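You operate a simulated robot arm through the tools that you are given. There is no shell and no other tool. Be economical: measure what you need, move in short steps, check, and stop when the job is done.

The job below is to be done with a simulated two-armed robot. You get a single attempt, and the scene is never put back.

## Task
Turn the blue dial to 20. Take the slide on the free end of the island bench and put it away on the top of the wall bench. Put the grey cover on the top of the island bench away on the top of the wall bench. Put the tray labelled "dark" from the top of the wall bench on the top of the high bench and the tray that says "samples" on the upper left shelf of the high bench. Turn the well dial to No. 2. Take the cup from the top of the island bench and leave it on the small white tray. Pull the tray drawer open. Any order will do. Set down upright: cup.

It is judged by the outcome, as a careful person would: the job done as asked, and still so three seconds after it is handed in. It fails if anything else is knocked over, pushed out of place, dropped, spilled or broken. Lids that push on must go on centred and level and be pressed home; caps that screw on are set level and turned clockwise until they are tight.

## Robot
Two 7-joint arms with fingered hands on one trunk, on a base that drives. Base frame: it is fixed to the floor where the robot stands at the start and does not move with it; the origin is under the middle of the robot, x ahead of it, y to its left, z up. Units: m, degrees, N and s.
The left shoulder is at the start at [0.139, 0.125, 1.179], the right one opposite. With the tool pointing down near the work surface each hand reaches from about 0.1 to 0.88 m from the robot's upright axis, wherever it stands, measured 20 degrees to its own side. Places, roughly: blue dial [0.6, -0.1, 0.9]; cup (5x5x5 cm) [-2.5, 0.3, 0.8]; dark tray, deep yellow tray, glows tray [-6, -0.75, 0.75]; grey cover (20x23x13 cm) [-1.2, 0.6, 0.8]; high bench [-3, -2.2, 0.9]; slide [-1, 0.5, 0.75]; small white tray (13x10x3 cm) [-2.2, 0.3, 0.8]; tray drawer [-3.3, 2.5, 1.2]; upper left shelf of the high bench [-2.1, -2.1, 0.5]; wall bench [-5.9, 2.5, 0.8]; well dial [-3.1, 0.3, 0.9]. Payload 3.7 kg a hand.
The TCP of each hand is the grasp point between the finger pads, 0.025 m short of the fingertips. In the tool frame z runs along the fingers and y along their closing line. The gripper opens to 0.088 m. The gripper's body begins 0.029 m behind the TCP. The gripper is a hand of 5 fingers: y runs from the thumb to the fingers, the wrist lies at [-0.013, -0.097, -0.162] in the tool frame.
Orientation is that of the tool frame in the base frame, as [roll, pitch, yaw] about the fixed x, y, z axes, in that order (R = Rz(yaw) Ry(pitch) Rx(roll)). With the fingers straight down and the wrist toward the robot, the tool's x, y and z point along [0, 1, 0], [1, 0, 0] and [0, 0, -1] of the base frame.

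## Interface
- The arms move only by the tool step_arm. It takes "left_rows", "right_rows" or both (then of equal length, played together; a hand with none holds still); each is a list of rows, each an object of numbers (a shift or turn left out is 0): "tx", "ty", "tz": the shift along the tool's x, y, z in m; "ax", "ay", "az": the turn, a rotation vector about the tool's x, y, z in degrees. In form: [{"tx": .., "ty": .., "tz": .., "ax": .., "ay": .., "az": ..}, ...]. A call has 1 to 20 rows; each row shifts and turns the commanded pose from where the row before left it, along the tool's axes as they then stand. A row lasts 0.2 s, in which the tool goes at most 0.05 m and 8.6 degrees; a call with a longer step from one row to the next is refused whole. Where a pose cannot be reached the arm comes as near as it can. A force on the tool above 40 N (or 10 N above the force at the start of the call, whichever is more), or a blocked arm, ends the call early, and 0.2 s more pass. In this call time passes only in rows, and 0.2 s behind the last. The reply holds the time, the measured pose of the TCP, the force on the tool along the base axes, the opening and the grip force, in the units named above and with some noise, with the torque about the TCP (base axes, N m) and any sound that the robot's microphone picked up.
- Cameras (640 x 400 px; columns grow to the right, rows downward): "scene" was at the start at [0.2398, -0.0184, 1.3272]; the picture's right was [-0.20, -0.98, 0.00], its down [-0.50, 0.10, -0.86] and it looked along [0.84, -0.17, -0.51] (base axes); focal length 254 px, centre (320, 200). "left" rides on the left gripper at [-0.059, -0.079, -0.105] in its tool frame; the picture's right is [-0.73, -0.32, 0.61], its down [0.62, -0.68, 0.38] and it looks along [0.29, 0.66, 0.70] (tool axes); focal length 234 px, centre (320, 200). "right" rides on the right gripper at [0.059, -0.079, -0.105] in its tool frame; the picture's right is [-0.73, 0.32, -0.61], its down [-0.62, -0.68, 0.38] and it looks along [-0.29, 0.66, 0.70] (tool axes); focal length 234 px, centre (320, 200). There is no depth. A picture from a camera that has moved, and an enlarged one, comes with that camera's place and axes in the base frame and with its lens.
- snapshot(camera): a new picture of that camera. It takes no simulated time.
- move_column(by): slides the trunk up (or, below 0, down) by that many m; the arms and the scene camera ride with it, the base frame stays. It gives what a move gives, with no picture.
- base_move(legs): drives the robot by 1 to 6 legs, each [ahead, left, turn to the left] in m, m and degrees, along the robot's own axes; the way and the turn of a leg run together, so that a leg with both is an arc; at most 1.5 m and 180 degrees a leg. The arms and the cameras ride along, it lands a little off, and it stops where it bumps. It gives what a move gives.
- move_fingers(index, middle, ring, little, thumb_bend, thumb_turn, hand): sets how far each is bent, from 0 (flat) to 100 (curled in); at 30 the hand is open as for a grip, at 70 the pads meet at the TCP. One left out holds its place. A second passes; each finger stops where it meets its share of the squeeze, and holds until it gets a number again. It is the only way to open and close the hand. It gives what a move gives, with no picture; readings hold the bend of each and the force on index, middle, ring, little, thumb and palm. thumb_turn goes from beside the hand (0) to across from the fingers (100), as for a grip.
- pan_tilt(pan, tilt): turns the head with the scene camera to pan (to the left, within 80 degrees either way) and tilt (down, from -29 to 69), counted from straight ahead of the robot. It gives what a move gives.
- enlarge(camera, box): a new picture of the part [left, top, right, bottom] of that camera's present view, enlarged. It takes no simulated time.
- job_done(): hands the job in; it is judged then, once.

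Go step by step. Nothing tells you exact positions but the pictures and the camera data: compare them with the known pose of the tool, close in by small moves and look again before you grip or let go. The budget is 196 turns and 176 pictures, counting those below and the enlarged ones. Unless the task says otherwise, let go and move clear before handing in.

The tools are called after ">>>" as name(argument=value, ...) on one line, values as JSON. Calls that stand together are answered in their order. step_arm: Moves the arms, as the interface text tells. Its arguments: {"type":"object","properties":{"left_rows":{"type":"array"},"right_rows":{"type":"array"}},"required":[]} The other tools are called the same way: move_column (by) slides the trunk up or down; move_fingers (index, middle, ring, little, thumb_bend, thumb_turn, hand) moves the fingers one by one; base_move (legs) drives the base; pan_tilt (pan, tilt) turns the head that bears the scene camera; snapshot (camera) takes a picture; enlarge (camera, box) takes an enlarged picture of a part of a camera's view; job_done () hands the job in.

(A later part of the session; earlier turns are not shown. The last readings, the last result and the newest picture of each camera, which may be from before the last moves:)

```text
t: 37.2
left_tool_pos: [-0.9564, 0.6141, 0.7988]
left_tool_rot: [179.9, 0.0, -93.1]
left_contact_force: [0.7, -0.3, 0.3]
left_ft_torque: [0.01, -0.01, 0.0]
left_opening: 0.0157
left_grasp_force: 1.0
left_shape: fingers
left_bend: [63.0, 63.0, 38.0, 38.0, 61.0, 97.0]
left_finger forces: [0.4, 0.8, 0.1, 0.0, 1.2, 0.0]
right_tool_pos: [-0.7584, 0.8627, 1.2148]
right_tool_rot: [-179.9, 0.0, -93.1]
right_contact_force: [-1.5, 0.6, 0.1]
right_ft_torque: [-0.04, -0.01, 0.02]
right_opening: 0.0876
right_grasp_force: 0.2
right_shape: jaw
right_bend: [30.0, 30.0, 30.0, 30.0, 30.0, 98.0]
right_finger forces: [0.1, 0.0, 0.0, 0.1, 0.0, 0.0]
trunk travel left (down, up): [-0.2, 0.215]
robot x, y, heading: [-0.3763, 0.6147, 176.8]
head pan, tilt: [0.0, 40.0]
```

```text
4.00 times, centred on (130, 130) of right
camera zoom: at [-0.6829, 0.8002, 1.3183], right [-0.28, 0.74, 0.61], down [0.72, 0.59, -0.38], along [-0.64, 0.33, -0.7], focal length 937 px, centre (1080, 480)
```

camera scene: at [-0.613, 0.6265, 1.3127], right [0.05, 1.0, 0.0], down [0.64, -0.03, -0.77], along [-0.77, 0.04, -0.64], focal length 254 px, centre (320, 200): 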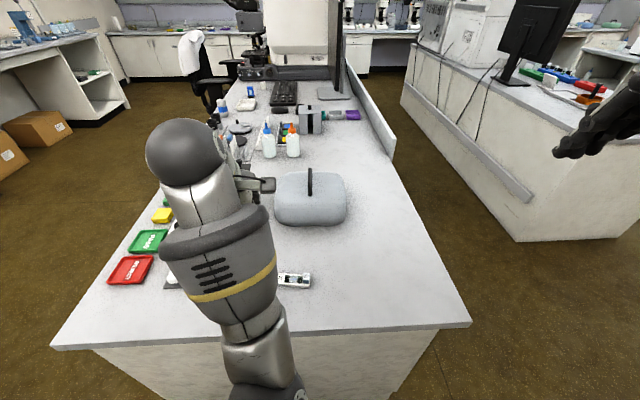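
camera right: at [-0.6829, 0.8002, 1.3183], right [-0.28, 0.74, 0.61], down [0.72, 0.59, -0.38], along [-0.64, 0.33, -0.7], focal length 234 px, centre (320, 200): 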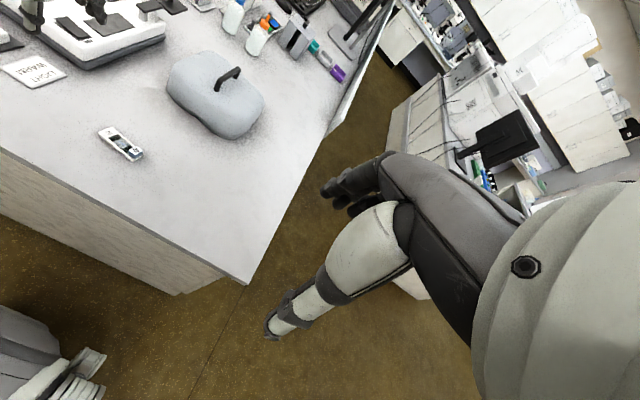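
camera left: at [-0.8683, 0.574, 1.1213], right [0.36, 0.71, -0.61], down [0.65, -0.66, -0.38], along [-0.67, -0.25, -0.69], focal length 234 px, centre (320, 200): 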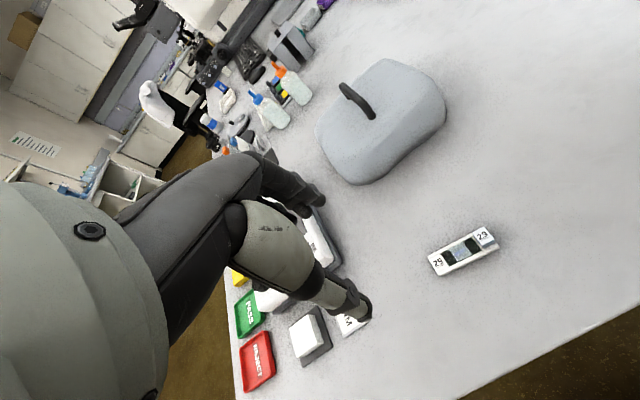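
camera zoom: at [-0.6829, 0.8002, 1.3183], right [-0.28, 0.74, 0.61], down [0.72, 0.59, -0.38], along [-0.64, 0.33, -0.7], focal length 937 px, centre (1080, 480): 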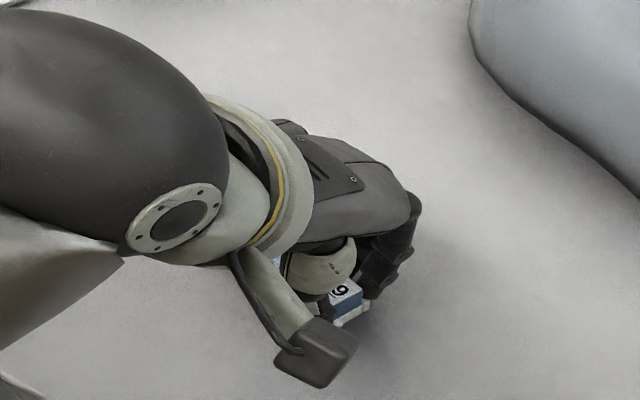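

Contact made; squeeze more firmly and lift slightly.

>>> move_fingers(hand="left", index=74, middle=74, thumb_bend=72)

>>> step_arm(left_rows=[{"tz": -0.02}, {"tz": -0.03}, {"tz": -0.04}])

>>> enlarge(camera="left", box=[240, 160, 440, 300])

>>> snapshot(camera="right")

```text
t: 38.2
left_tool_pos: [-0.9548, 0.614, 0.7985]
left_tool_rot: [179.9, 0.0, -93.0]
left_contact_force: [0.0, 0.5, -0.3]
left_ft_torque: [-0.01, -0.01, -0.04]
left_opening: 0.0127
left_grasp_force: 10.7
left_shape: fingers
left_bend: [72.0, 72.0, 38.0, 38.0, 61.0, 95.0]
left_finger forces: [6.8, 3.7, 0.0, 0.1, 10.5, 0.0]
right_tool_pos: [-0.7593, 0.8631, 1.2142]
right_tool_rot: [-180.0, 0.0, -93.1]
right_contact_force: [-0.7, -0.4, 0.7]
right_ft_torque: [-0.04, -0.01, -0.01]
right_opening: 0.0879
right_grasp_force: 0.0
right_shape: jaw
right_bend: [30.0, 30.0, 30.0, 30.0, 30.0, 98.0]
right_finger forces: [0.0, 0.0, 0.0, 0.0, 0.0, 0.0]
trunk travel left (down, up): [-0.2, 0.215]
robot x, y, heading: [-0.3761, 0.6167, 176.8]
head pan, tilt: [0.0, 40.0]
```

```text
t: 39.0
left_tool_pos: [-0.9564, 0.6129, 0.8872]
left_tool_rot: [179.8, 0.0, -93.1]
left_contact_force: [0.1, 0.0, -0.6]
left_ft_torque: [0.04, 0.0, -0.02]
left_opening: 0.0126
left_grasp_force: 10.3
left_shape: fingers
left_bend: [73.0, 73.0, 38.0, 38.0, 61.0, 95.0]
left_finger forces: [6.8, 3.7, 0.0, 0.1, 10.6, 0.1]
right_tool_pos: [-0.7582, 0.864, 1.2136]
right_tool_rot: [-179.9, 0.0, -93.1]
right_contact_force: [0.9, -0.2, -0.8]
right_ft_torque: [-0.01, 0.0, -0.01]
right_opening: 0.0876
right_grasp_force: 0.1
right_shape: jaw
right_bend: [30.0, 30.0, 30.0, 30.0, 30.0, 98.0]
right_finger forces: [0.0, 0.0, 0.1, 0.0, 0.0, 0.0]
trunk travel left (down, up): [-0.2, 0.215]
robot x, y, heading: [-0.3745, 0.6133, 176.8]
head pan, tilt: [0.0, 40.0]
```

```text
2.86 times, centred on (340, 230) of left
camera zoom: at [-0.8751, 0.6676, 0.9921], right [0.36, 0.71, -0.61], down [0.65, -0.66, -0.38], along [-0.67, -0.25, -0.69], focal length 669 px, centre (263, 114)
```

zoom: 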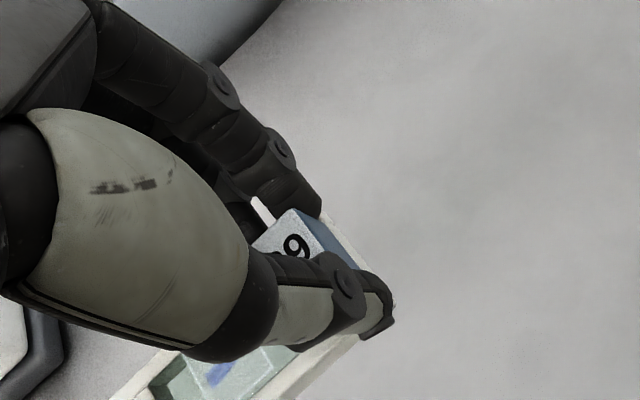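

```text
143 pictures are left
camera right: at [-0.6828, 0.8002, 1.3184], right [-0.28, 0.74, 0.61], down [0.71, 0.59, -0.38], along [-0.64, 0.33, -0.7], focal length 234 px, centre (320, 200)
```

right: 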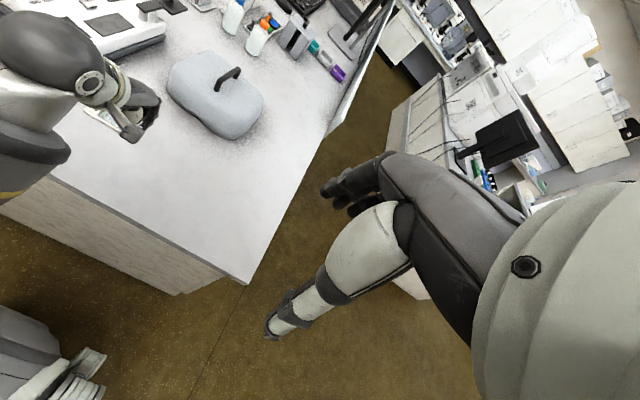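

The slide is held. I move the left hand aside and view the cover's handle.

>>> step_arm(left_rows=[{"tz": -0.04}, {"tx": 0.03, "tz": -0.03, "ty": -0.01}, {"tx": 0.03, "tz": -0.03, "ty": -0.02}, {"tx": 0.03, "ty": -0.02}, {"tx": 0.03, "ty": -0.02}, {"tx": 0.03, "ty": -0.02}])

>>> snapshot(camera="scene")

>>> enlarge(camera="right", box=[150, 30, 290, 150])

```text
t: 40.4
left_tool_pos: [-0.8784, 0.4594, 0.972]
left_tool_rot: [179.8, 0.0, -93.1]
left_contact_force: [-0.5, 0.9, -0.5]
left_ft_torque: [0.02, 0.02, 0.0]
left_opening: 0.0125
left_grasp_force: 10.4
left_shape: fingers
left_bend: [73.0, 73.0, 38.0, 38.0, 61.0, 95.0]
left_finger forces: [6.7, 3.7, 0.0, 0.0, 10.4, 0.1]
left hand out of reach, approached as far as the arm can: row 5, 6
right_tool_pos: [-0.7587, 0.8616, 1.2137]
right_tool_rot: [-179.9, 0.0, -93.1]
right_contact_force: [-0.1, -0.1, -0.2]
right_ft_torque: [-0.01, -0.04, 0.02]
right_opening: 0.0874
right_grasp_force: 0.0
right_shape: jaw
right_bend: [30.0, 30.0, 30.0, 30.0, 30.0, 98.0]
right_finger forces: [0.1, 0.1, 0.0, 0.0, 0.0, 0.1]
trunk travel left (down, up): [-0.2, 0.215]
robot x, y, heading: [-0.3783, 0.6123, 176.9]
head pan, tilt: [0.0, 40.0]
```

```text
142 pictures are left
camera scene: at [-0.6128, 0.6263, 1.3127], right [0.05, 1.0, 0.0], down [0.64, -0.04, -0.77], along [-0.77, 0.04, -0.64], focal length 254 px, centre (320, 200)
```

scene: 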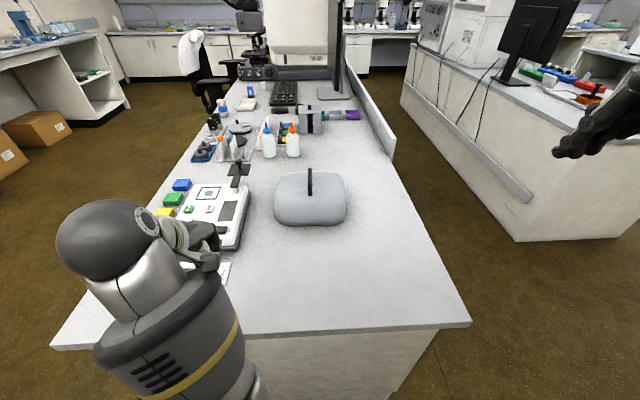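

```text
3.33 times, centred on (220, 90) of right
camera zoom: at [-0.6828, 0.7999, 1.3183], right [-0.28, 0.74, 0.61], down [0.71, 0.59, -0.38], along [-0.64, 0.33, -0.7], focal length 781 px, centre (653, 567)
```

zoom: 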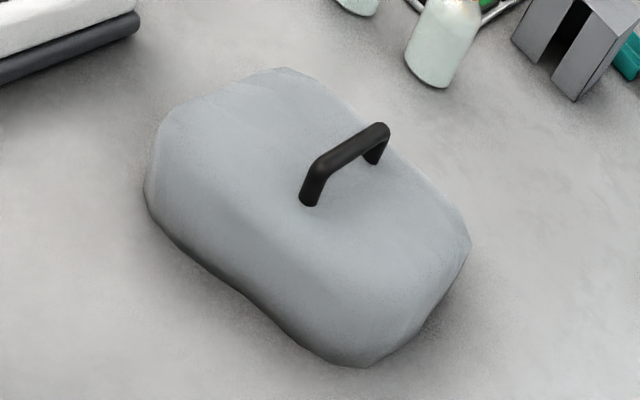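

The handle bar runs along base x. I enlarge the scene view to fix its height.

>>> enlarge(camera="scene", box=[270, 160, 350, 230])

```text
5.71 times, centred on (310, 195) of scene
camera zoom: at [-0.6128, 0.6263, 1.3127], right [0.05, 1.0, 0.0], down [0.64, -0.04, -0.77], along [-0.77, 0.04, -0.64], focal length 1450 px, centre (377, 229)
```

zoom: 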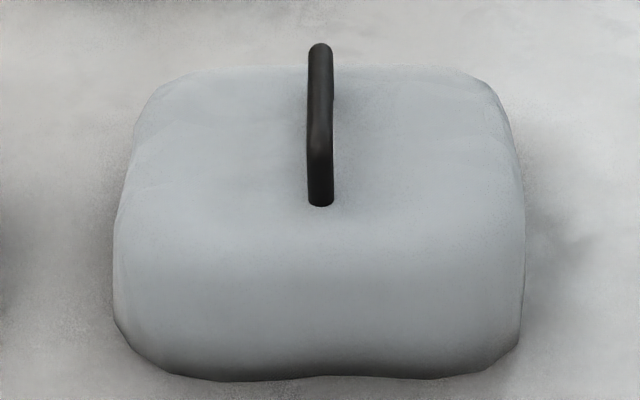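

Handle centre is about [-1.245, 0.632, 0.87]. I creep forward a bit and rotate the right hand so that it closes across the bar.

>>> base_move(legs=[[0.05, 0, 0]])

>>> step_arm(right_rows=[{"az": -8.2, "tz": 0.012}, {"az": -8.2, "tz": 0.012}, {"az": -8.2, "tz": 0.012}, {"az": -8.2, "tz": 0.012}, {"az": -8.2, "tz": 0.012}, {"az": -8.2, "tz": 0.012}, {"az": -8.2, "tz": 0.012}, {"az": -8.2, "tz": 0.012}, {"az": -8.2, "tz": 0.012}, {"az": -8.2, "tz": 0.012}, {"az": -8.2, "tz": 0.012}])

```text
t: 41.4
left_tool_pos: [-0.9311, 0.4655, 0.9717]
left_tool_rot: [179.9, -0.2, -93.1]
left_contact_force: [0.3, -0.3, -0.8]
left_ft_torque: [0.0, -0.03, -0.01]
left_opening: 0.0125
left_grasp_force: 10.2
left_shape: fingers
left_bend: [73.0, 73.0, 38.0, 38.0, 61.0, 95.0]
left_finger forces: [6.7, 3.7, 0.1, 0.0, 10.5, 0.0]
right_tool_pos: [-0.81, 0.865, 1.2138]
right_tool_rot: [-179.9, -0.1, -93.2]
right_contact_force: [-0.3, -0.6, 0.0]
right_ft_torque: [0.04, -0.01, -0.01]
right_opening: 0.0877
right_grasp_force: 0.0
right_shape: jaw
right_bend: [30.0, 30.0, 30.0, 30.0, 30.0, 98.0]
right_finger forces: [0.0, 0.0, 0.0, 0.0, 0.0, 0.0]
trunk travel left (down, up): [-0.2, 0.215]
robot x, y, heading: [-0.426, 0.6176, 176.9]
head pan, tilt: [0.0, 40.0]
```

```text
t: 43.8
left_tool_pos: [-0.929, 0.4645, 0.9721]
left_tool_rot: [179.7, -0.1, -93.1]
left_contact_force: [1.4, 0.8, -0.9]
left_ft_torque: [0.04, 0.01, -0.01]
left_opening: 0.0129
left_grasp_force: 10.5
left_shape: fingers
left_bend: [73.0, 73.0, 38.0, 38.0, 61.0, 95.0]
left_finger forces: [6.8, 3.7, 0.1, 0.1, 10.4, 0.0]
right_tool_pos: [-0.7609, 0.7944, 1.1428]
right_tool_rot: [-179.9, -0.2, -2.8]
right_contact_force: [-0.1, -0.6, 0.2]
right_ft_torque: [0.0, 0.0, -0.02]
right_opening: 0.0878
right_grasp_force: 0.2
right_shape: jaw
right_bend: [30.0, 30.0, 30.0, 30.0, 30.0, 98.0]
right_finger forces: [0.0, 0.0, 0.0, 0.1, 0.0, 0.0]
right hand out of reach, approached as far as the arm can: row 1, 8, 9, 10, 11
trunk travel left (down, up): [-0.2, 0.215]
robot x, y, heading: [-0.4288, 0.6173, 176.6]
head pan, tilt: [0.0, 40.0]
```

Now I move the right hand above the handle.

>>> step_arm(right_rows=[{"tx": -0.0396, "ty": 0.0154, "tz": 0.0142}, {"tx": -0.0396, "ty": 0.0154, "tz": 0.0142}, {"tx": -0.0396, "ty": 0.0154, "tz": 0.0142}, {"tx": -0.0396, "ty": 0.0154, "tz": 0.0142}, {"tx": -0.0396, "ty": 0.0154, "tz": 0.0142}, {"tx": -0.0396, "ty": 0.0154, "tz": 0.0142}, {"tx": -0.0396, "ty": 0.0154, "tz": 0.0142}, {"tx": -0.0396, "ty": 0.0154, "tz": 0.0142}, {"tx": -0.0396, "ty": 0.0154, "tz": 0.0142}, {"tx": -0.0396, "ty": 0.0154, "tz": 0.0142}, {"tx": -0.0396, "ty": 0.0154, "tz": 0.0142}, {"tx": -0.0396, "ty": 0.0154, "tz": 0.0142}])

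>>> snapshot(camera="right")

>>> snapshot(camera="scene")

```text
t: 46.4
left_tool_pos: [-0.9282, 0.4633, 0.9715]
left_tool_rot: [179.7, -0.1, -93.0]
left_contact_force: [-0.5, 0.3, -1.4]
left_ft_torque: [0.0, -0.02, -0.02]
left_opening: 0.0127
left_grasp_force: 10.4
left_shape: fingers
left_bend: [73.0, 73.0, 38.0, 38.0, 61.0, 95.0]
left_finger forces: [6.7, 3.7, 0.1, 0.0, 10.4, 0.0]
right_tool_pos: [-0.8321, 0.6996, 1.1555]
right_tool_rot: [-179.9, -0.2, -3.2]
right_contact_force: [-0.1, 0.1, 0.0]
right_ft_torque: [0.01, 0.03, 0.01]
right_opening: 0.0876
right_grasp_force: 0.1
right_shape: jaw
right_bend: [30.0, 30.0, 30.0, 30.0, 30.0, 98.0]
right_finger forces: [0.1, 0.0, 0.1, 0.1, 0.0, 0.0]
right hand out of reach, approached as far as the arm can: row 1, 2, 3, 4, 5, 6, 7, 8, 9, 10, 11, 12
trunk travel left (down, up): [-0.2, 0.215]
robot x, y, heading: [-0.4309, 0.6172, 177.0]
head pan, tilt: [0.0, 40.0]
```

```text
139 pictures are left
camera right: at [-0.7685, 0.7745, 1.2608], right [-0.74, -0.28, 0.6], down [-0.58, 0.71, -0.38], along [-0.32, -0.64, -0.7], focal length 234 px, centre (320, 200)
```

right: 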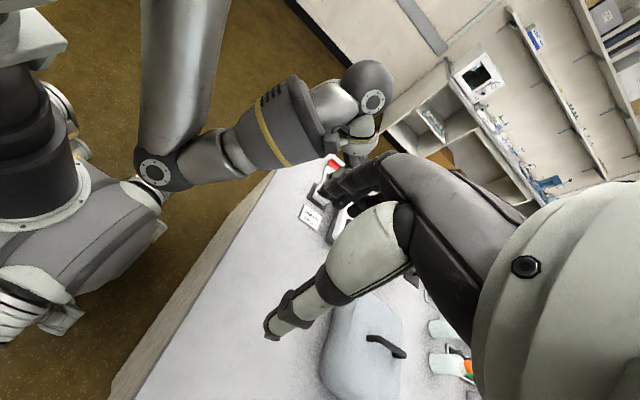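

```text
138 pictures are left
camera scene: at [-0.6634, 0.6295, 1.3127], right [0.05, 1.0, 0.0], down [0.64, -0.04, -0.77], along [-0.76, 0.04, -0.64], focal length 254 px, centre (320, 200)
```

scene: 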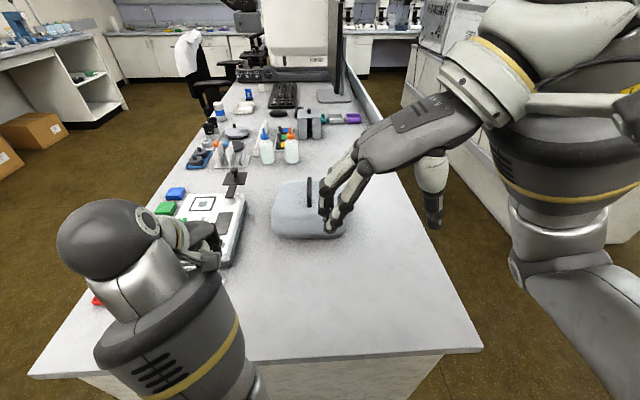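

The arm limits out at this height; I lower the hand first over the free bench area.

>>> step_arm(right_rows=[{"tz": 0.03}, {"tz": 0.03}, {"tz": 0.03}, {"tz": 0.03}, {"tz": 0.03}, {"tz": 0.03}, {"tx": -0.04}, {"tx": -0.04}, {"tx": -0.04}])

```text
t: 48.4
left_tool_pos: [-0.928, 0.4644, 0.9726]
left_tool_rot: [179.7, -0.1, -93.1]
left_contact_force: [-0.4, -0.4, -0.2]
left_ft_torque: [0.03, 0.01, -0.01]
left_opening: 0.0128
left_grasp_force: 10.5
left_shape: fingers
left_bend: [73.0, 73.0, 38.0, 38.0, 61.0, 95.0]
left_finger forces: [6.7, 3.6, 0.0, 0.1, 10.4, 0.0]
right_tool_pos: [-0.8058, 0.7089, 1.1199]
right_tool_rot: [-179.9, -0.2, -3.3]
right_contact_force: [-0.6, 0.2, 0.7]
right_ft_torque: [-0.01, 0.0, -0.05]
right_opening: 0.0877
right_grasp_force: 0.0
right_shape: jaw
right_bend: [30.0, 30.0, 30.0, 30.0, 30.0, 98.0]
right_finger forces: [0.0, 0.1, 0.0, 0.0, 0.0, 0.1]
right hand out of reach, approached as far as the arm can: row 1, 2, 3, 4, 5, 6, 7, 8, 9
trunk travel left (down, up): [-0.2, 0.215]
robot x, y, heading: [-0.4306, 0.6189, 176.7]
head pan, tilt: [0.0, 40.0]
```

I turn the hand partly back to free the wrist and see how commands behave.

>>> step_arm(right_rows=[{"az": 8.2, "tz": 0.01}, {"az": 8.2, "tz": 0.01}, {"az": 8.2, "tz": 0.01}, {"az": 8.2, "tz": 0.01}, {"az": 8.2, "tz": 0.01}, {"az": 8.2, "tz": 0.01}])

```text
t: 49.8
left_tool_pos: [-0.9294, 0.4646, 0.9712]
left_tool_rot: [179.7, -0.1, -93.0]
left_contact_force: [-0.1, -0.4, -0.5]
left_ft_torque: [0.0, 0.0, -0.07]
left_opening: 0.0126
left_grasp_force: 10.9
left_shape: fingers
left_bend: [73.0, 73.0, 38.0, 38.0, 61.0, 95.0]
left_finger forces: [6.6, 3.7, 0.0, 0.1, 10.4, 0.0]
right_tool_pos: [-0.8684, 0.6964, 1.079]
right_tool_rot: [-179.9, -0.1, -52.3]
right_contact_force: [0.2, -0.3, 0.1]
right_ft_torque: [0.0, 0.04, -0.01]
right_opening: 0.0877
right_grasp_force: 0.0
right_shape: jaw
right_bend: [30.0, 30.0, 30.0, 30.0, 30.0, 98.0]
right_finger forces: [0.1, 0.0, 0.0, 0.1, 0.0, 0.0]
right hand out of reach, approached as far as the arm can: row 2, 3, 4, 5, 6
trunk travel left (down, up): [-0.2, 0.215]
robot x, y, heading: [-0.4293, 0.6142, 177.0]
head pan, tilt: [0.0, 40.0]
```

>>> step_arm(right_rows=[{"tz": 0.03}, {"tz": 0.03}, {"ty": 0.04}, {"ty": 0.04}])

```text
t: 50.8
left_tool_pos: [-0.9288, 0.4635, 0.9706]
left_tool_rot: [179.6, 0.0, -93.0]
left_contact_force: [-0.5, 0.1, -0.2]
left_ft_torque: [0.02, 0.02, 0.02]
left_opening: 0.0126
left_grasp_force: 10.3
left_shape: fingers
left_bend: [73.0, 73.0, 38.0, 38.0, 61.0, 95.0]
left_finger forces: [6.7, 3.7, 0.0, 0.1, 10.5, 0.0]
right_tool_pos: [-0.9388, 0.6495, 1.018]
right_tool_rot: [-179.9, 0.0, -52.3]
right_contact_force: [0.2, -0.2, -0.2]
right_ft_torque: [0.01, 0.01, -0.04]
right_opening: 0.0876
right_grasp_force: 0.1
right_shape: jaw
right_bend: [30.0, 30.0, 30.0, 30.0, 30.0, 98.0]
right_finger forces: [0.0, 0.0, 0.0, 0.1, 0.1, 0.0]
right hand out of reach, approached as far as the arm can: row 1
trunk travel left (down, up): [-0.2, 0.215]
robot x, y, heading: [-0.427, 0.6161, 176.6]
head pan, tilt: [0.0, 40.0]
```

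It moves freely now. Proceed toward the handle at this yaw.

>>> step_arm(right_rows=[{"tx": -0.0216, "ty": 0.0316, "tz": 0.006}, {"tx": -0.0216, "ty": 0.0316, "tz": 0.006}, {"tx": -0.0216, "ty": 0.0316, "tz": 0.006}, {"tx": -0.0216, "ty": 0.0316, "tz": 0.006}, {"tx": -0.0216, "ty": 0.0316, "tz": 0.006}, {"tx": -0.0216, "ty": 0.0316, "tz": 0.006}, {"tx": -0.0216, "ty": 0.0316, "tz": 0.006}, {"tx": -0.0216, "ty": 0.0316, "tz": 0.006}])

>>> snapshot(camera="right")

>>> snapshot(camera="scene")

```text
t: 52.6
left_tool_pos: [-0.9296, 0.4639, 0.9721]
left_tool_rot: [179.8, 0.0, -93.1]
left_contact_force: [0.0, 0.0, -0.5]
left_ft_torque: [-0.01, -0.01, -0.02]
left_opening: 0.0127
left_grasp_force: 10.0
left_shape: fingers
left_bend: [73.0, 73.0, 38.0, 38.0, 61.0, 95.0]
left_finger forces: [6.7, 3.7, 0.0, 0.0, 10.4, 0.0]
right_tool_pos: [-1.1942, 0.6317, 0.976]
right_tool_rot: [-179.9, 0.0, -52.2]
right_contact_force: [-0.3, 0.7, -0.5]
right_ft_torque: [-0.03, 0.02, 0.01]
right_opening: 0.088
right_grasp_force: 0.0
right_shape: jaw
right_bend: [30.0, 30.0, 30.0, 30.0, 30.0, 98.0]
right_finger forces: [0.0, 0.1, 0.0, 0.1, 0.0, 0.0]
right hand out of reach, approached as far as the arm can: row 7, 8
trunk travel left (down, up): [-0.2, 0.215]
robot x, y, heading: [-0.4288, 0.6169, 176.7]
head pan, tilt: [0.0, 40.0]
```

```text
137 pictures are left
camera right: at [-1.0953, 0.6345, 1.0804], right [-0.7, 0.38, 0.61], down [0.16, 0.91, -0.38], along [-0.7, -0.17, -0.7], focal length 234 px, centre (320, 200)
```

right: 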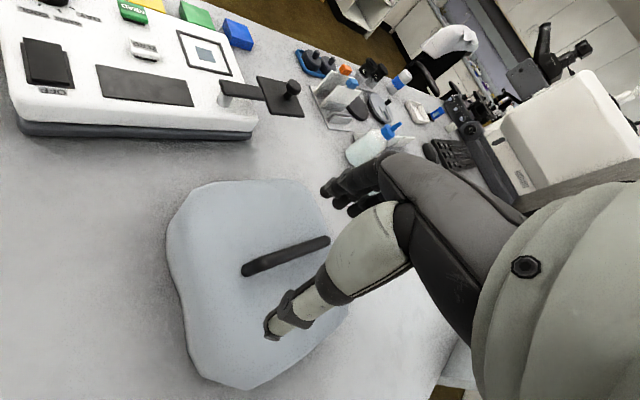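

```text
136 pictures are left
camera scene: at [-0.6641, 0.6295, 1.3124], right [0.06, 1.0, 0.0], down [0.64, -0.04, -0.77], along [-0.76, 0.04, -0.64], focal length 254 px, centre (320, 200)
```

scene: 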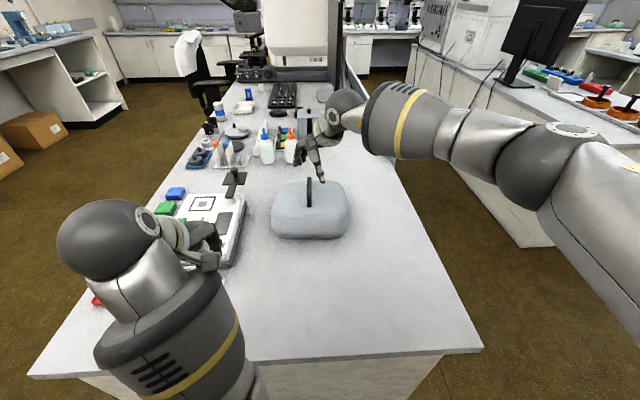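

The handle is beyond reach from here. I'll go around to the north side, where the bar lies across the hand's default closing line. Retract the right arm first.

>>> step_arm(right_rows=[{"tx": 0.008, "ty": -0.04, "tz": -0.008}, {"tx": 0.008, "ty": -0.04, "tz": -0.008}, {"tx": 0.008, "ty": -0.04, "tz": -0.008}, {"tx": 0.008, "ty": -0.04, "tz": -0.008}, {"tx": 0.008, "ty": -0.04, "tz": -0.008}, {"tx": 0.008, "ty": -0.04, "tz": -0.008}, {"tx": 0.008, "ty": -0.04, "tz": -0.008}, {"tx": 0.008, "ty": -0.04, "tz": -0.008}, {"az": 8.2}, {"az": 8.2}, {"az": 8.2}, {"az": 8.2}, {"az": 8.2}])

>>> move_column(by=0.1)

>>> base_move(legs=[[-0.35, 0, 0], [0, 0, -87], [0.78, 0, 0], [0, 0, 90], [1.17, 0, 0], [0, 0, 90]])

>>> snapshot(camera="scene")

```text
t: 55.4
left_tool_pos: [-0.9299, 0.4633, 0.9722]
left_tool_rot: [179.7, -0.1, -93.2]
left_contact_force: [-0.2, -0.3, 0.1]
left_ft_torque: [0.04, 0.02, -0.02]
left_opening: 0.0125
left_grasp_force: 10.6
left_shape: fingers
left_bend: [73.0, 73.0, 38.0, 38.0, 61.0, 95.0]
left_finger forces: [6.6, 3.6, 0.0, 0.1, 10.4, 0.0]
right_tool_pos: [-0.9058, 0.7766, 1.0451]
right_tool_rot: [-179.9, 0.0, -93.3]
right_contact_force: [-0.1, 0.2, -0.6]
right_ft_torque: [0.03, 0.01, 0.03]
right_opening: 0.0878
right_grasp_force: 0.0
right_shape: jaw
right_bend: [30.0, 30.0, 30.0, 30.0, 30.0, 98.0]
right_finger forces: [0.0, 0.0, 0.0, 0.0, 0.1, 0.0]
right hand out of reach, approached as far as the arm can: row 12
trunk travel left (down, up): [-0.2, 0.215]
robot x, y, heading: [-0.4279, 0.6197, 176.9]
head pan, tilt: [0.0, 40.0]
```

```text
t: 56.7
left_tool_pos: [-0.9297, 0.4644, 1.0716]
left_tool_rot: [179.8, -0.2, -93.2]
left_contact_force: [0.4, -0.3, -0.3]
left_ft_torque: [0.0, 0.01, 0.0]
left_opening: 0.0128
left_grasp_force: 10.4
left_shape: fingers
left_bend: [73.0, 73.0, 38.0, 38.0, 61.0, 95.0]
left_finger forces: [6.7, 3.8, 0.0, 0.0, 10.5, 0.0]
right_tool_pos: [-0.9063, 0.7768, 1.143]
right_tool_rot: [-179.8, 0.0, -93.1]
right_contact_force: [0.4, 0.9, 0.2]
right_ft_torque: [-0.03, 0.02, 0.0]
right_opening: 0.0878
right_grasp_force: 0.0
right_shape: jaw
right_bend: [30.0, 30.0, 30.0, 30.0, 30.0, 98.0]
right_finger forces: [0.0, 0.1, 0.0, 0.1, 0.0, 0.0]
trunk travel left (down, up): [-0.3, 0.115]
robot x, y, heading: [-0.4263, 0.6129, 176.9]
head pan, tilt: [0.0, 40.0]
```

```text
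t: 79.7
left_tool_pos: [-1.0655, 0.9525, 1.0722]
left_tool_rot: [179.7, -0.1, -4.3]
left_contact_force: [0.0, -0.4, -0.9]
left_ft_torque: [0.0, 0.01, 0.0]
left_opening: 0.0116
left_grasp_force: 9.0
left_shape: fingers
left_bend: [73.0, 73.0, 38.0, 38.0, 62.0, 95.0]
left_finger forces: [5.7, 3.3, 0.1, 0.0, 9.2, 0.0]
right_tool_pos: [-1.3783, 0.9821, 1.1444]
right_tool_rot: [-179.9, 0.0, -4.3]
right_contact_force: [-0.3, -0.3, 1.7]
right_ft_torque: [-0.02, 0.02, 0.0]
right_opening: 0.0879
right_grasp_force: 0.0
right_shape: jaw
right_bend: [30.0, 30.0, 30.0, 30.0, 30.0, 98.0]
right_finger forces: [0.1, 0.0, 0.0, 0.1, 0.1, 0.0]
trunk travel left (down, up): [-0.3, 0.115]
robot x, y, heading: [-1.2075, 1.4561, -94.4]
head pan, tilt: [0.0, 40.0]
```

```text
135 pictures are left
camera scene: at [-1.2204, 1.3075, 1.4169], right [-1.0, 0.07, 0.0], down [0.05, 0.64, -0.77], along [-0.06, -0.76, -0.64], focal length 254 px, centre (320, 200)
```

scene: 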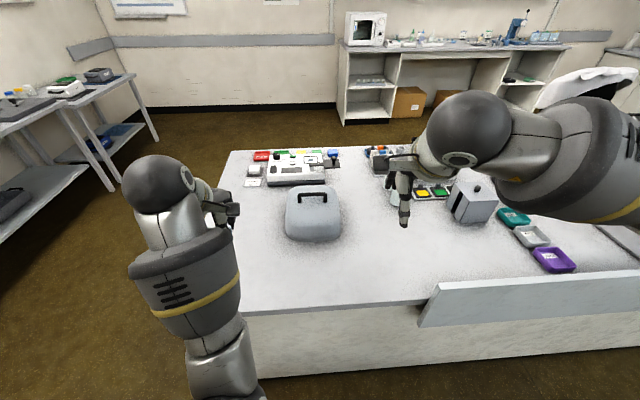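

The cover now lies straight ahead. I nudge closer and left, lower the trunk, and look with the right camera.

>>> base_move(legs=[[0.09, 0.1, 3]])

>>> move_column(by=-0.1)

>>> snapshot(camera="right")

>>> snapshot(camera="scene")

>>> enlarge(camera="left", box=[220, 120, 440, 340])

```text
t: 81.2
left_tool_pos: [-0.9436, 0.8646, 1.071]
left_tool_rot: [179.6, 0.0, -1.0]
left_contact_force: [-0.5, 0.2, -0.8]
left_ft_torque: [-0.04, 0.01, -0.03]
left_opening: 0.0116
left_grasp_force: 9.3
left_shape: fingers
left_bend: [73.0, 73.0, 38.0, 38.0, 62.0, 95.0]
left_finger forces: [5.6, 3.4, 0.1, 0.1, 9.1, 0.1]
right_tool_pos: [-1.2577, 0.8766, 1.1451]
right_tool_rot: [-179.9, -0.1, -1.1]
right_contact_force: [1.4, 0.8, -0.7]
right_ft_torque: [0.05, -0.01, 0.02]
right_opening: 0.0878
right_grasp_force: 0.1
right_shape: jaw
right_bend: [30.0, 30.0, 30.0, 30.0, 30.0, 98.0]
right_finger forces: [0.1, 0.0, 0.1, 0.1, 0.0, 0.0]
trunk travel left (down, up): [-0.3, 0.115]
robot x, y, heading: [-1.118, 1.3597, -91.3]
head pan, tilt: [0.0, 40.0]
```

```text
t: 82.6
left_tool_pos: [-0.944, 0.8671, 0.973]
left_tool_rot: [179.5, -0.1, -1.0]
left_contact_force: [0.3, 0.6, -0.4]
left_ft_torque: [-0.01, 0.0, 0.02]
left_opening: 0.0115
left_grasp_force: 9.2
left_shape: fingers
left_bend: [73.0, 73.0, 38.0, 38.0, 62.0, 95.0]
left_finger forces: [5.7, 3.3, 0.1, 0.0, 9.1, 0.0]
right_tool_pos: [-1.2572, 0.8771, 1.0462]
right_tool_rot: [-180.0, 0.0, -1.1]
right_contact_force: [-0.7, -0.5, 1.3]
right_ft_torque: [-0.03, 0.01, 0.05]
right_opening: 0.0878
right_grasp_force: 0.0
right_shape: jaw
right_bend: [30.0, 30.0, 30.0, 30.0, 30.0, 98.0]
right_finger forces: [0.0, 0.0, 0.0, 0.1, 0.0, 0.0]
trunk travel left (down, up): [-0.2, 0.215]
robot x, y, heading: [-1.1171, 1.3624, -91.2]
head pan, tilt: [0.0, 40.0]
```

```text
134 pictures are left
camera right: at [-1.197, 0.9559, 1.1503], right [-0.73, -0.31, 0.61], down [-0.61, 0.69, -0.38], along [-0.3, -0.65, -0.7], focal length 234 px, centre (320, 200)
```

right: 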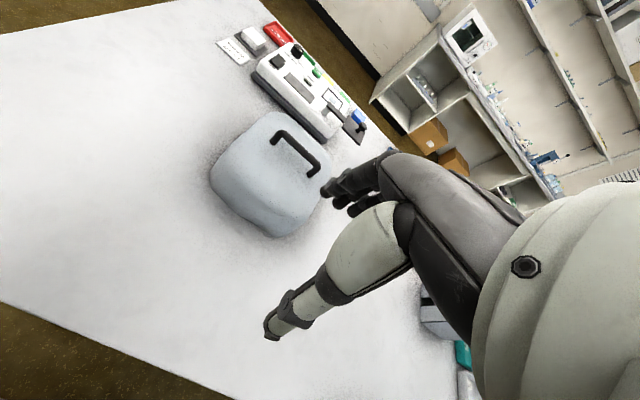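

```text
133 pictures are left
camera scene: at [-1.1194, 1.1247, 1.3131], right [-1.0, 0.02, 0.0], down [0.01, 0.64, -0.77], along [-0.01, -0.77, -0.64], focal length 254 px, centre (320, 200)
```

scene: 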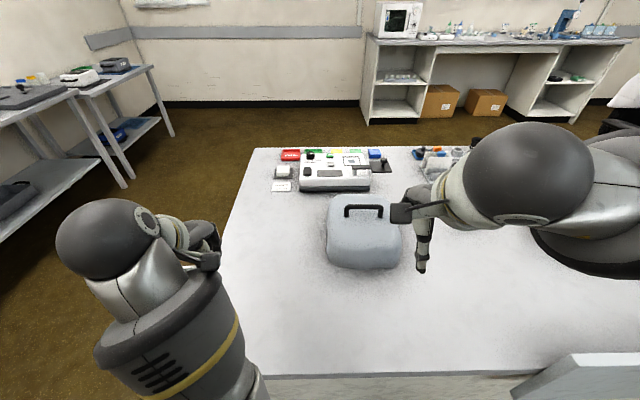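

```text
1.82 times, centred on (330, 230) of left
camera zoom: at [-1.002, 0.9461, 1.0775], right [-0.72, 0.33, -0.61], down [0.64, 0.67, -0.39], along [0.28, -0.67, -0.69], focal length 426 px, centre (302, 146)
```

zoom: 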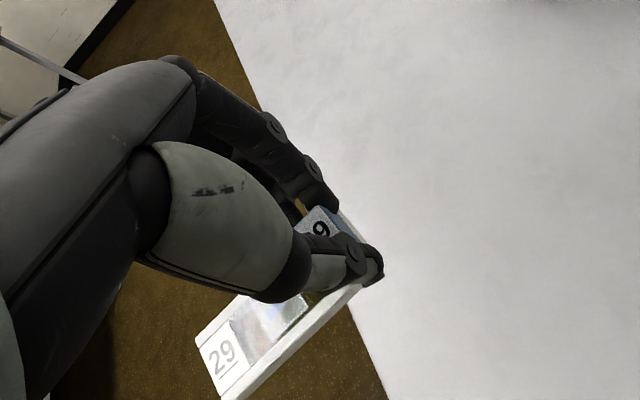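

Slide hold is fine. I move the right hand above the handle bar (≈[-1.238, 0.64]).

>>> step_arm(right_rows=[{"tx": 0.0035, "ty": 0.0395, "tz": 0.012}, {"tx": 0.0035, "ty": 0.0395, "tz": 0.012}, {"tx": 0.0035, "ty": 0.0395, "tz": 0.012}, {"tx": 0.0035, "ty": 0.0395, "tz": 0.012}, {"tx": 0.0035, "ty": 0.0395, "tz": 0.012}, {"tx": 0.0035, "ty": 0.0395, "tz": 0.012}])

>>> enlarge(camera="right", box=[220, 150, 420, 350])

>>> enlarge(camera="scene", box=[310, 160, 430, 280])

```text
t: 84.0
left_tool_pos: [-0.9433, 0.8645, 0.9721]
left_tool_rot: [179.7, -0.1, -1.0]
left_contact_force: [-0.7, -1.4, -0.1]
left_ft_torque: [-0.01, 0.0, -0.04]
left_opening: 0.0116
left_grasp_force: 9.0
left_shape: fingers
left_bend: [73.0, 73.0, 38.0, 38.0, 62.0, 95.0]
left_finger forces: [5.6, 3.3, 0.0, 0.1, 8.9, 0.0]
right_tool_pos: [-1.2413, 0.6396, 0.9712]
right_tool_rot: [-179.8, 0.0, -1.1]
right_contact_force: [-0.1, 0.3, 0.1]
right_ft_torque: [0.0, -0.03, 0.01]
right_opening: 0.0879
right_grasp_force: 0.1
right_shape: jaw
right_bend: [30.0, 30.0, 30.0, 30.0, 30.0, 98.0]
right_finger forces: [0.0, 0.1, 0.0, 0.0, 0.0, 0.0]
trunk travel left (down, up): [-0.2, 0.215]
robot x, y, heading: [-1.1123, 1.3582, -91.0]
head pan, tilt: [0.0, 40.0]
```

```text
2.00 times, centred on (320, 250) of right
camera zoom: at [-1.1808, 0.7176, 1.076], right [-0.73, -0.31, 0.61], down [-0.61, 0.69, -0.38], along [-0.3, -0.65, -0.7], focal length 468 px, centre (320, 100)
```

zoom: 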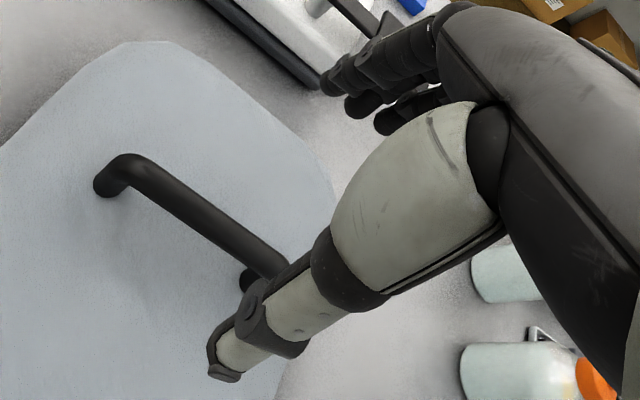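

```text
3.33 times, centred on (370, 220) of scene
camera zoom: at [-1.1191, 1.1228, 1.3125], right [-1.0, 0.02, 0.0], down [0.01, 0.64, -0.77], along [-0.01, -0.77, -0.64], focal length 846 px, centre (153, 133)
```

zoom: 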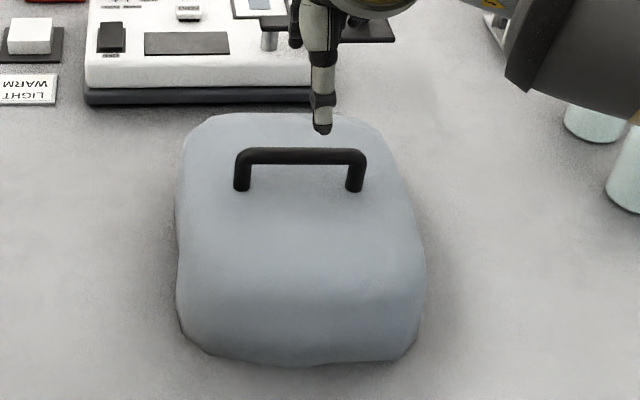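

Bar centre ≈ [-1.24, 0.636, 0.883], right below the tool. Descend and close.

>>> step_arm(right_rows=[{"tz": 0.03, "ty": 0.002}, {"tz": 0.03}, {"tz": 0.02}, {"tz": 0.01}])

>>> move_fingers(hand="right", index=80, middle=80, ring=80, little=80, thumb_bend=80)

>>> enlarge(camera="right", box=[220, 150, 420, 350])

```text
t: 85.0
left_tool_pos: [-0.9432, 0.8639, 0.9717]
left_tool_rot: [179.7, -0.2, -0.9]
left_contact_force: [0.4, 0.0, -0.4]
left_ft_torque: [0.01, 0.02, -0.02]
left_opening: 0.0116
left_grasp_force: 9.3
left_shape: fingers
left_bend: [73.0, 73.0, 38.0, 38.0, 62.0, 95.0]
left_finger forces: [5.7, 3.3, 0.0, 0.0, 9.0, 0.0]
right_tool_pos: [-1.2417, 0.6374, 0.8831]
right_tool_rot: [-179.9, 0.0, -1.0]
right_contact_force: [-0.6, -0.5, -0.2]
right_ft_torque: [0.01, 0.03, 0.01]
right_opening: 0.0879
right_grasp_force: 0.1
right_shape: jaw
right_bend: [30.0, 30.0, 30.0, 30.0, 30.0, 98.0]
right_finger forces: [0.0, 0.0, 0.0, 0.0, 0.0, 0.1]
trunk travel left (down, up): [-0.2, 0.215]
robot x, y, heading: [-1.1133, 1.3597, -91.1]
head pan, tilt: [0.0, 40.0]
```

```text
t: 86.0
left_tool_pos: [-0.9429, 0.864, 0.9728]
left_tool_rot: [179.7, 0.0, -1.0]
left_contact_force: [0.3, 0.5, -1.2]
left_ft_torque: [0.02, 0.02, 0.0]
left_opening: 0.0116
left_grasp_force: 8.7
left_shape: fingers
left_bend: [73.0, 73.0, 38.0, 38.0, 62.0, 95.0]
left_finger forces: [5.7, 3.3, 0.0, 0.1, 9.0, 0.0]
right_tool_pos: [-1.2438, 0.6384, 0.8843]
right_tool_rot: [-179.7, 0.0, -1.1]
right_contact_force: [1.0, -0.6, -1.5]
right_ft_torque: [0.01, 0.03, -0.04]
right_opening: 0.0003
right_grasp_force: 2.6
right_shape: fingers
right_bend: [77.0, 79.0, 80.0, 80.0, 74.0, 95.0]
right_finger forces: [1.6, 1.4, 0.1, 0.2, 2.9, 0.0]
trunk travel left (down, up): [-0.2, 0.215]
robot x, y, heading: [-1.1162, 1.3589, -91.2]
head pan, tilt: [0.0, 40.0]
```

```text
2.00 times, centred on (320, 250) of right
camera zoom: at [-1.1817, 0.7164, 0.9874], right [-0.73, -0.31, 0.61], down [-0.61, 0.69, -0.38], along [-0.3, -0.65, -0.7], focal length 468 px, centre (320, 100)
```

zoom: 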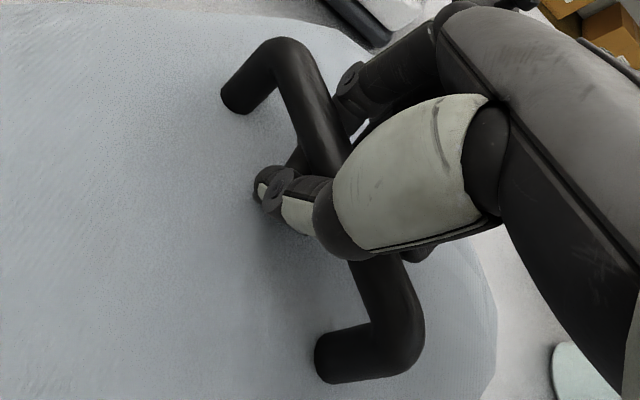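

The fingers have closed around under the bar. Squeeze further and lift slowly.

>>> move_fingers(hand="right", index=95, middle=95, ring=95, little=95, thumb_bend=92)

>>> step_arm(right_rows=[{"tz": -0.01}, {"tz": -0.015}, {"tz": -0.02}, {"tz": -0.02}])

>>> snapshot(camera="scene")

```text
t: 87.0
left_tool_pos: [-0.9451, 0.8652, 0.9714]
left_tool_rot: [179.7, -0.1, -1.0]
left_contact_force: [0.2, 0.2, -0.1]
left_ft_torque: [0.02, 0.0, -0.01]
left_opening: 0.0117
left_grasp_force: 8.8
left_shape: fingers
left_bend: [73.0, 73.0, 38.0, 38.0, 62.0, 95.0]
left_finger forces: [5.7, 3.3, 0.0, 0.0, 8.9, 0.1]
right_tool_pos: [-1.2429, 0.639, 0.8832]
right_tool_rot: [-179.8, 0.0, -1.0]
right_contact_force: [-0.5, 1.4, 0.0]
right_ft_torque: [-0.02, -0.04, -0.02]
right_opening: 0.0003
right_grasp_force: 0.9
right_shape: fingers
right_bend: [86.0, 94.0, 95.0, 95.0, 88.0, 93.0]
right_finger forces: [0.0, 2.7, 0.0, 0.1, 0.3, 0.1]
trunk travel left (down, up): [-0.2, 0.215]
robot x, y, heading: [-1.1153, 1.3605, -91.2]
head pan, tilt: [0.0, 40.0]
```

```text
t: 88.0
left_tool_pos: [-0.9443, 0.8652, 0.9717]
left_tool_rot: [179.7, -0.1, -1.0]
left_contact_force: [-0.7, -0.4, 0.5]
left_ft_torque: [0.0, -0.02, 0.0]
left_opening: 0.0115
left_grasp_force: 9.2
left_shape: fingers
left_bend: [73.0, 73.0, 38.0, 38.0, 62.0, 95.0]
left_finger forces: [5.7, 3.4, 0.0, 0.1, 9.0, 0.0]
right_tool_pos: [-1.2426, 0.6387, 0.9471]
right_tool_rot: [-179.9, 0.2, -1.2]
right_contact_force: [-0.5, -0.1, -2.3]
right_ft_torque: [-0.04, -0.02, 0.0]
right_opening: 0.0001
right_grasp_force: 1.5
right_shape: fingers
right_bend: [87.0, 94.0, 95.0, 95.0, 88.0, 93.0]
right_finger forces: [0.0, 2.4, 0.0, 0.0, 0.3, 0.0]
trunk travel left (down, up): [-0.2, 0.215]
robot x, y, heading: [-1.1146, 1.3619, -91.1]
head pan, tilt: [0.0, 40.0]
```

```text
128 pictures are left
camera scene: at [-1.1194, 1.1236, 1.3127], right [-1.0, 0.02, 0.0], down [0.01, 0.64, -0.77], along [-0.01, -0.77, -0.64], focal length 254 px, centre (320, 200)
```

scene: 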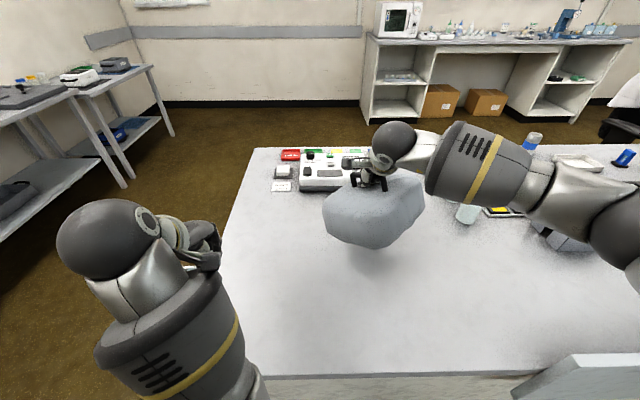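

The cover hangs hooked on the fingers. I raise the trunk, draw it in, back off and turn west to look down the aisle.

>>> move_column(by=0.2)

>>> step_arm(right_rows=[{"ty": -0.015, "tx": -0.005}, {"ty": -0.025, "tx": -0.005}, {"ty": -0.025, "tx": -0.005}, {"ty": -0.025, "tx": -0.005}, {"ty": -0.025, "tx": -0.005}, {"ty": -0.025, "tx": -0.005}])

>>> base_move(legs=[[-0.12, 0, 0], [0, 0, -88.9]])

>>> pan_tilt(pan=0, tilt=25)

>>> snapshot(camera="scene")

```text
t: 90.2
left_tool_pos: [-0.9444, 0.8636, 1.1717]
left_tool_rot: [179.8, -0.1, -1.0]
left_contact_force: [-0.1, 0.3, -0.1]
left_ft_torque: [0.02, 0.03, 0.0]
left_opening: 0.0115
left_grasp_force: 9.5
left_shape: fingers
left_bend: [73.0, 73.0, 38.0, 38.0, 62.0, 95.0]
left_finger forces: [5.6, 3.2, 0.0, 0.0, 8.9, 0.0]
right_tool_pos: [-1.2415, 0.6383, 1.1469]
right_tool_rot: [-179.8, -0.1, -1.2]
right_contact_force: [0.5, 0.6, -3.1]
right_ft_torque: [0.0, 0.01, 0.0]
right_opening: 0.0006
right_grasp_force: 1.5
right_shape: fingers
right_bend: [87.0, 94.0, 95.0, 95.0, 88.0, 93.0]
right_finger forces: [0.1, 2.6, 0.0, 0.0, 0.3, 0.0]
trunk travel left (down, up): [-0.4, 0.015]
robot x, y, heading: [-1.1157, 1.3599, -91.2]
head pan, tilt: [0.0, 40.0]
```

```text
t: 91.5
left_tool_pos: [-0.9446, 0.8639, 1.1723]
left_tool_rot: [179.6, 0.0, -1.0]
left_contact_force: [-0.5, 0.0, -0.8]
left_ft_torque: [-0.02, 0.0, -0.01]
left_opening: 0.0113
left_grasp_force: 9.2
left_shape: fingers
left_bend: [73.0, 73.0, 38.0, 38.0, 62.0, 95.0]
left_finger forces: [5.7, 3.3, 0.1, 0.0, 9.0, 0.0]
right_tool_pos: [-1.2693, 0.7765, 1.1476]
right_tool_rot: [-179.9, 0.0, -1.1]
right_contact_force: [0.0, 0.1, -1.8]
right_ft_torque: [-0.06, -0.06, 0.02]
right_opening: 0.0004
right_grasp_force: 0.9
right_shape: fingers
right_bend: [87.0, 94.0, 95.0, 95.0, 88.0, 93.0]
right_finger forces: [0.1, 2.7, 0.0, 0.1, 0.3, 0.0]
trunk travel left (down, up): [-0.4, 0.015]
robot x, y, heading: [-1.1119, 1.3621, -91.0]
head pan, tilt: [0.0, 40.0]
```

```text
t: 96.6
left_tool_pos: [-1.6092, 1.3149, 1.1716]
left_tool_rot: [179.7, 0.0, -91.5]
left_contact_force: [0.5, -0.4, 0.4]
left_ft_torque: [0.0, -0.01, 0.03]
left_opening: 0.011
left_grasp_force: 9.2
left_shape: fingers
left_bend: [73.0, 73.0, 38.0, 38.0, 62.0, 95.0]
left_finger forces: [5.6, 3.2, 0.0, 0.1, 8.7, 0.0]
right_tool_pos: [-1.6945, 1.6403, 1.1463]
right_tool_rot: [-179.7, 0.0, -91.5]
right_contact_force: [-0.5, -0.3, -1.8]
right_ft_torque: [-0.01, 0.0, 0.01]
right_opening: 0.0005
right_grasp_force: 1.3
right_shape: fingers
right_bend: [87.0, 94.0, 95.0, 95.0, 88.0, 93.0]
right_finger forces: [0.0, 2.4, 0.0, 0.0, 0.1, 0.1]
trunk travel left (down, up): [-0.4, 0.015]
robot x, y, heading: [-1.1126, 1.4832, 178.4]
head pan, tilt: [0.0, 40.0]
```

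```text
t: 97.4
left_tool_pos: [-1.6087, 1.3146, 1.1725]
left_tool_rot: [179.7, -0.1, -91.5]
left_contact_force: [-0.1, -0.3, 0.2]
left_ft_torque: [0.0, -0.01, 0.01]
left_opening: 0.011
left_grasp_force: 8.9
left_shape: fingers
left_bend: [73.0, 73.0, 38.0, 38.0, 62.0, 95.0]
left_finger forces: [5.6, 3.2, 0.0, 0.1, 8.8, 0.1]
right_tool_pos: [-1.695, 1.6405, 1.1462]
right_tool_rot: [-179.8, 0.0, -91.6]
right_contact_force: [0.4, -0.1, -2.2]
right_ft_torque: [-0.01, 0.05, -0.03]
right_opening: 0.0003
right_grasp_force: 1.2
right_shape: fingers
right_bend: [87.0, 94.0, 95.0, 95.0, 88.0, 93.0]
right_finger forces: [0.0, 2.4, 0.0, 0.0, 0.3, 0.0]
trunk travel left (down, up): [-0.4, 0.015]
robot x, y, heading: [-1.112, 1.4818, 178.6]
head pan, tilt: [0.0, 25.0]
```

```text
127 pictures are left
camera scene: at [-1.2445, 1.4845, 1.5417], right [0.03, 1.0, 0.0], down [0.42, -0.01, -0.91], along [-0.91, 0.03, -0.42], focal length 254 px, centre (320, 200)
```

scene: 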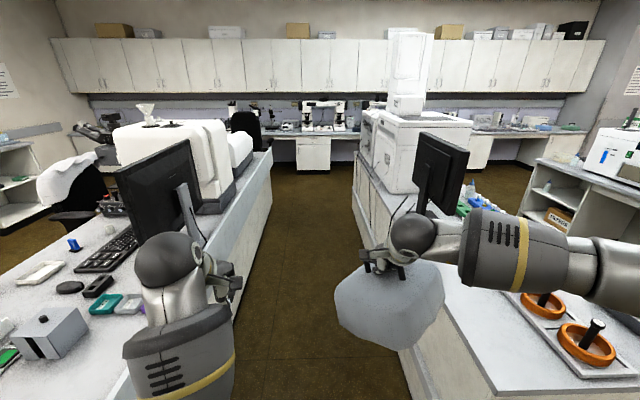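

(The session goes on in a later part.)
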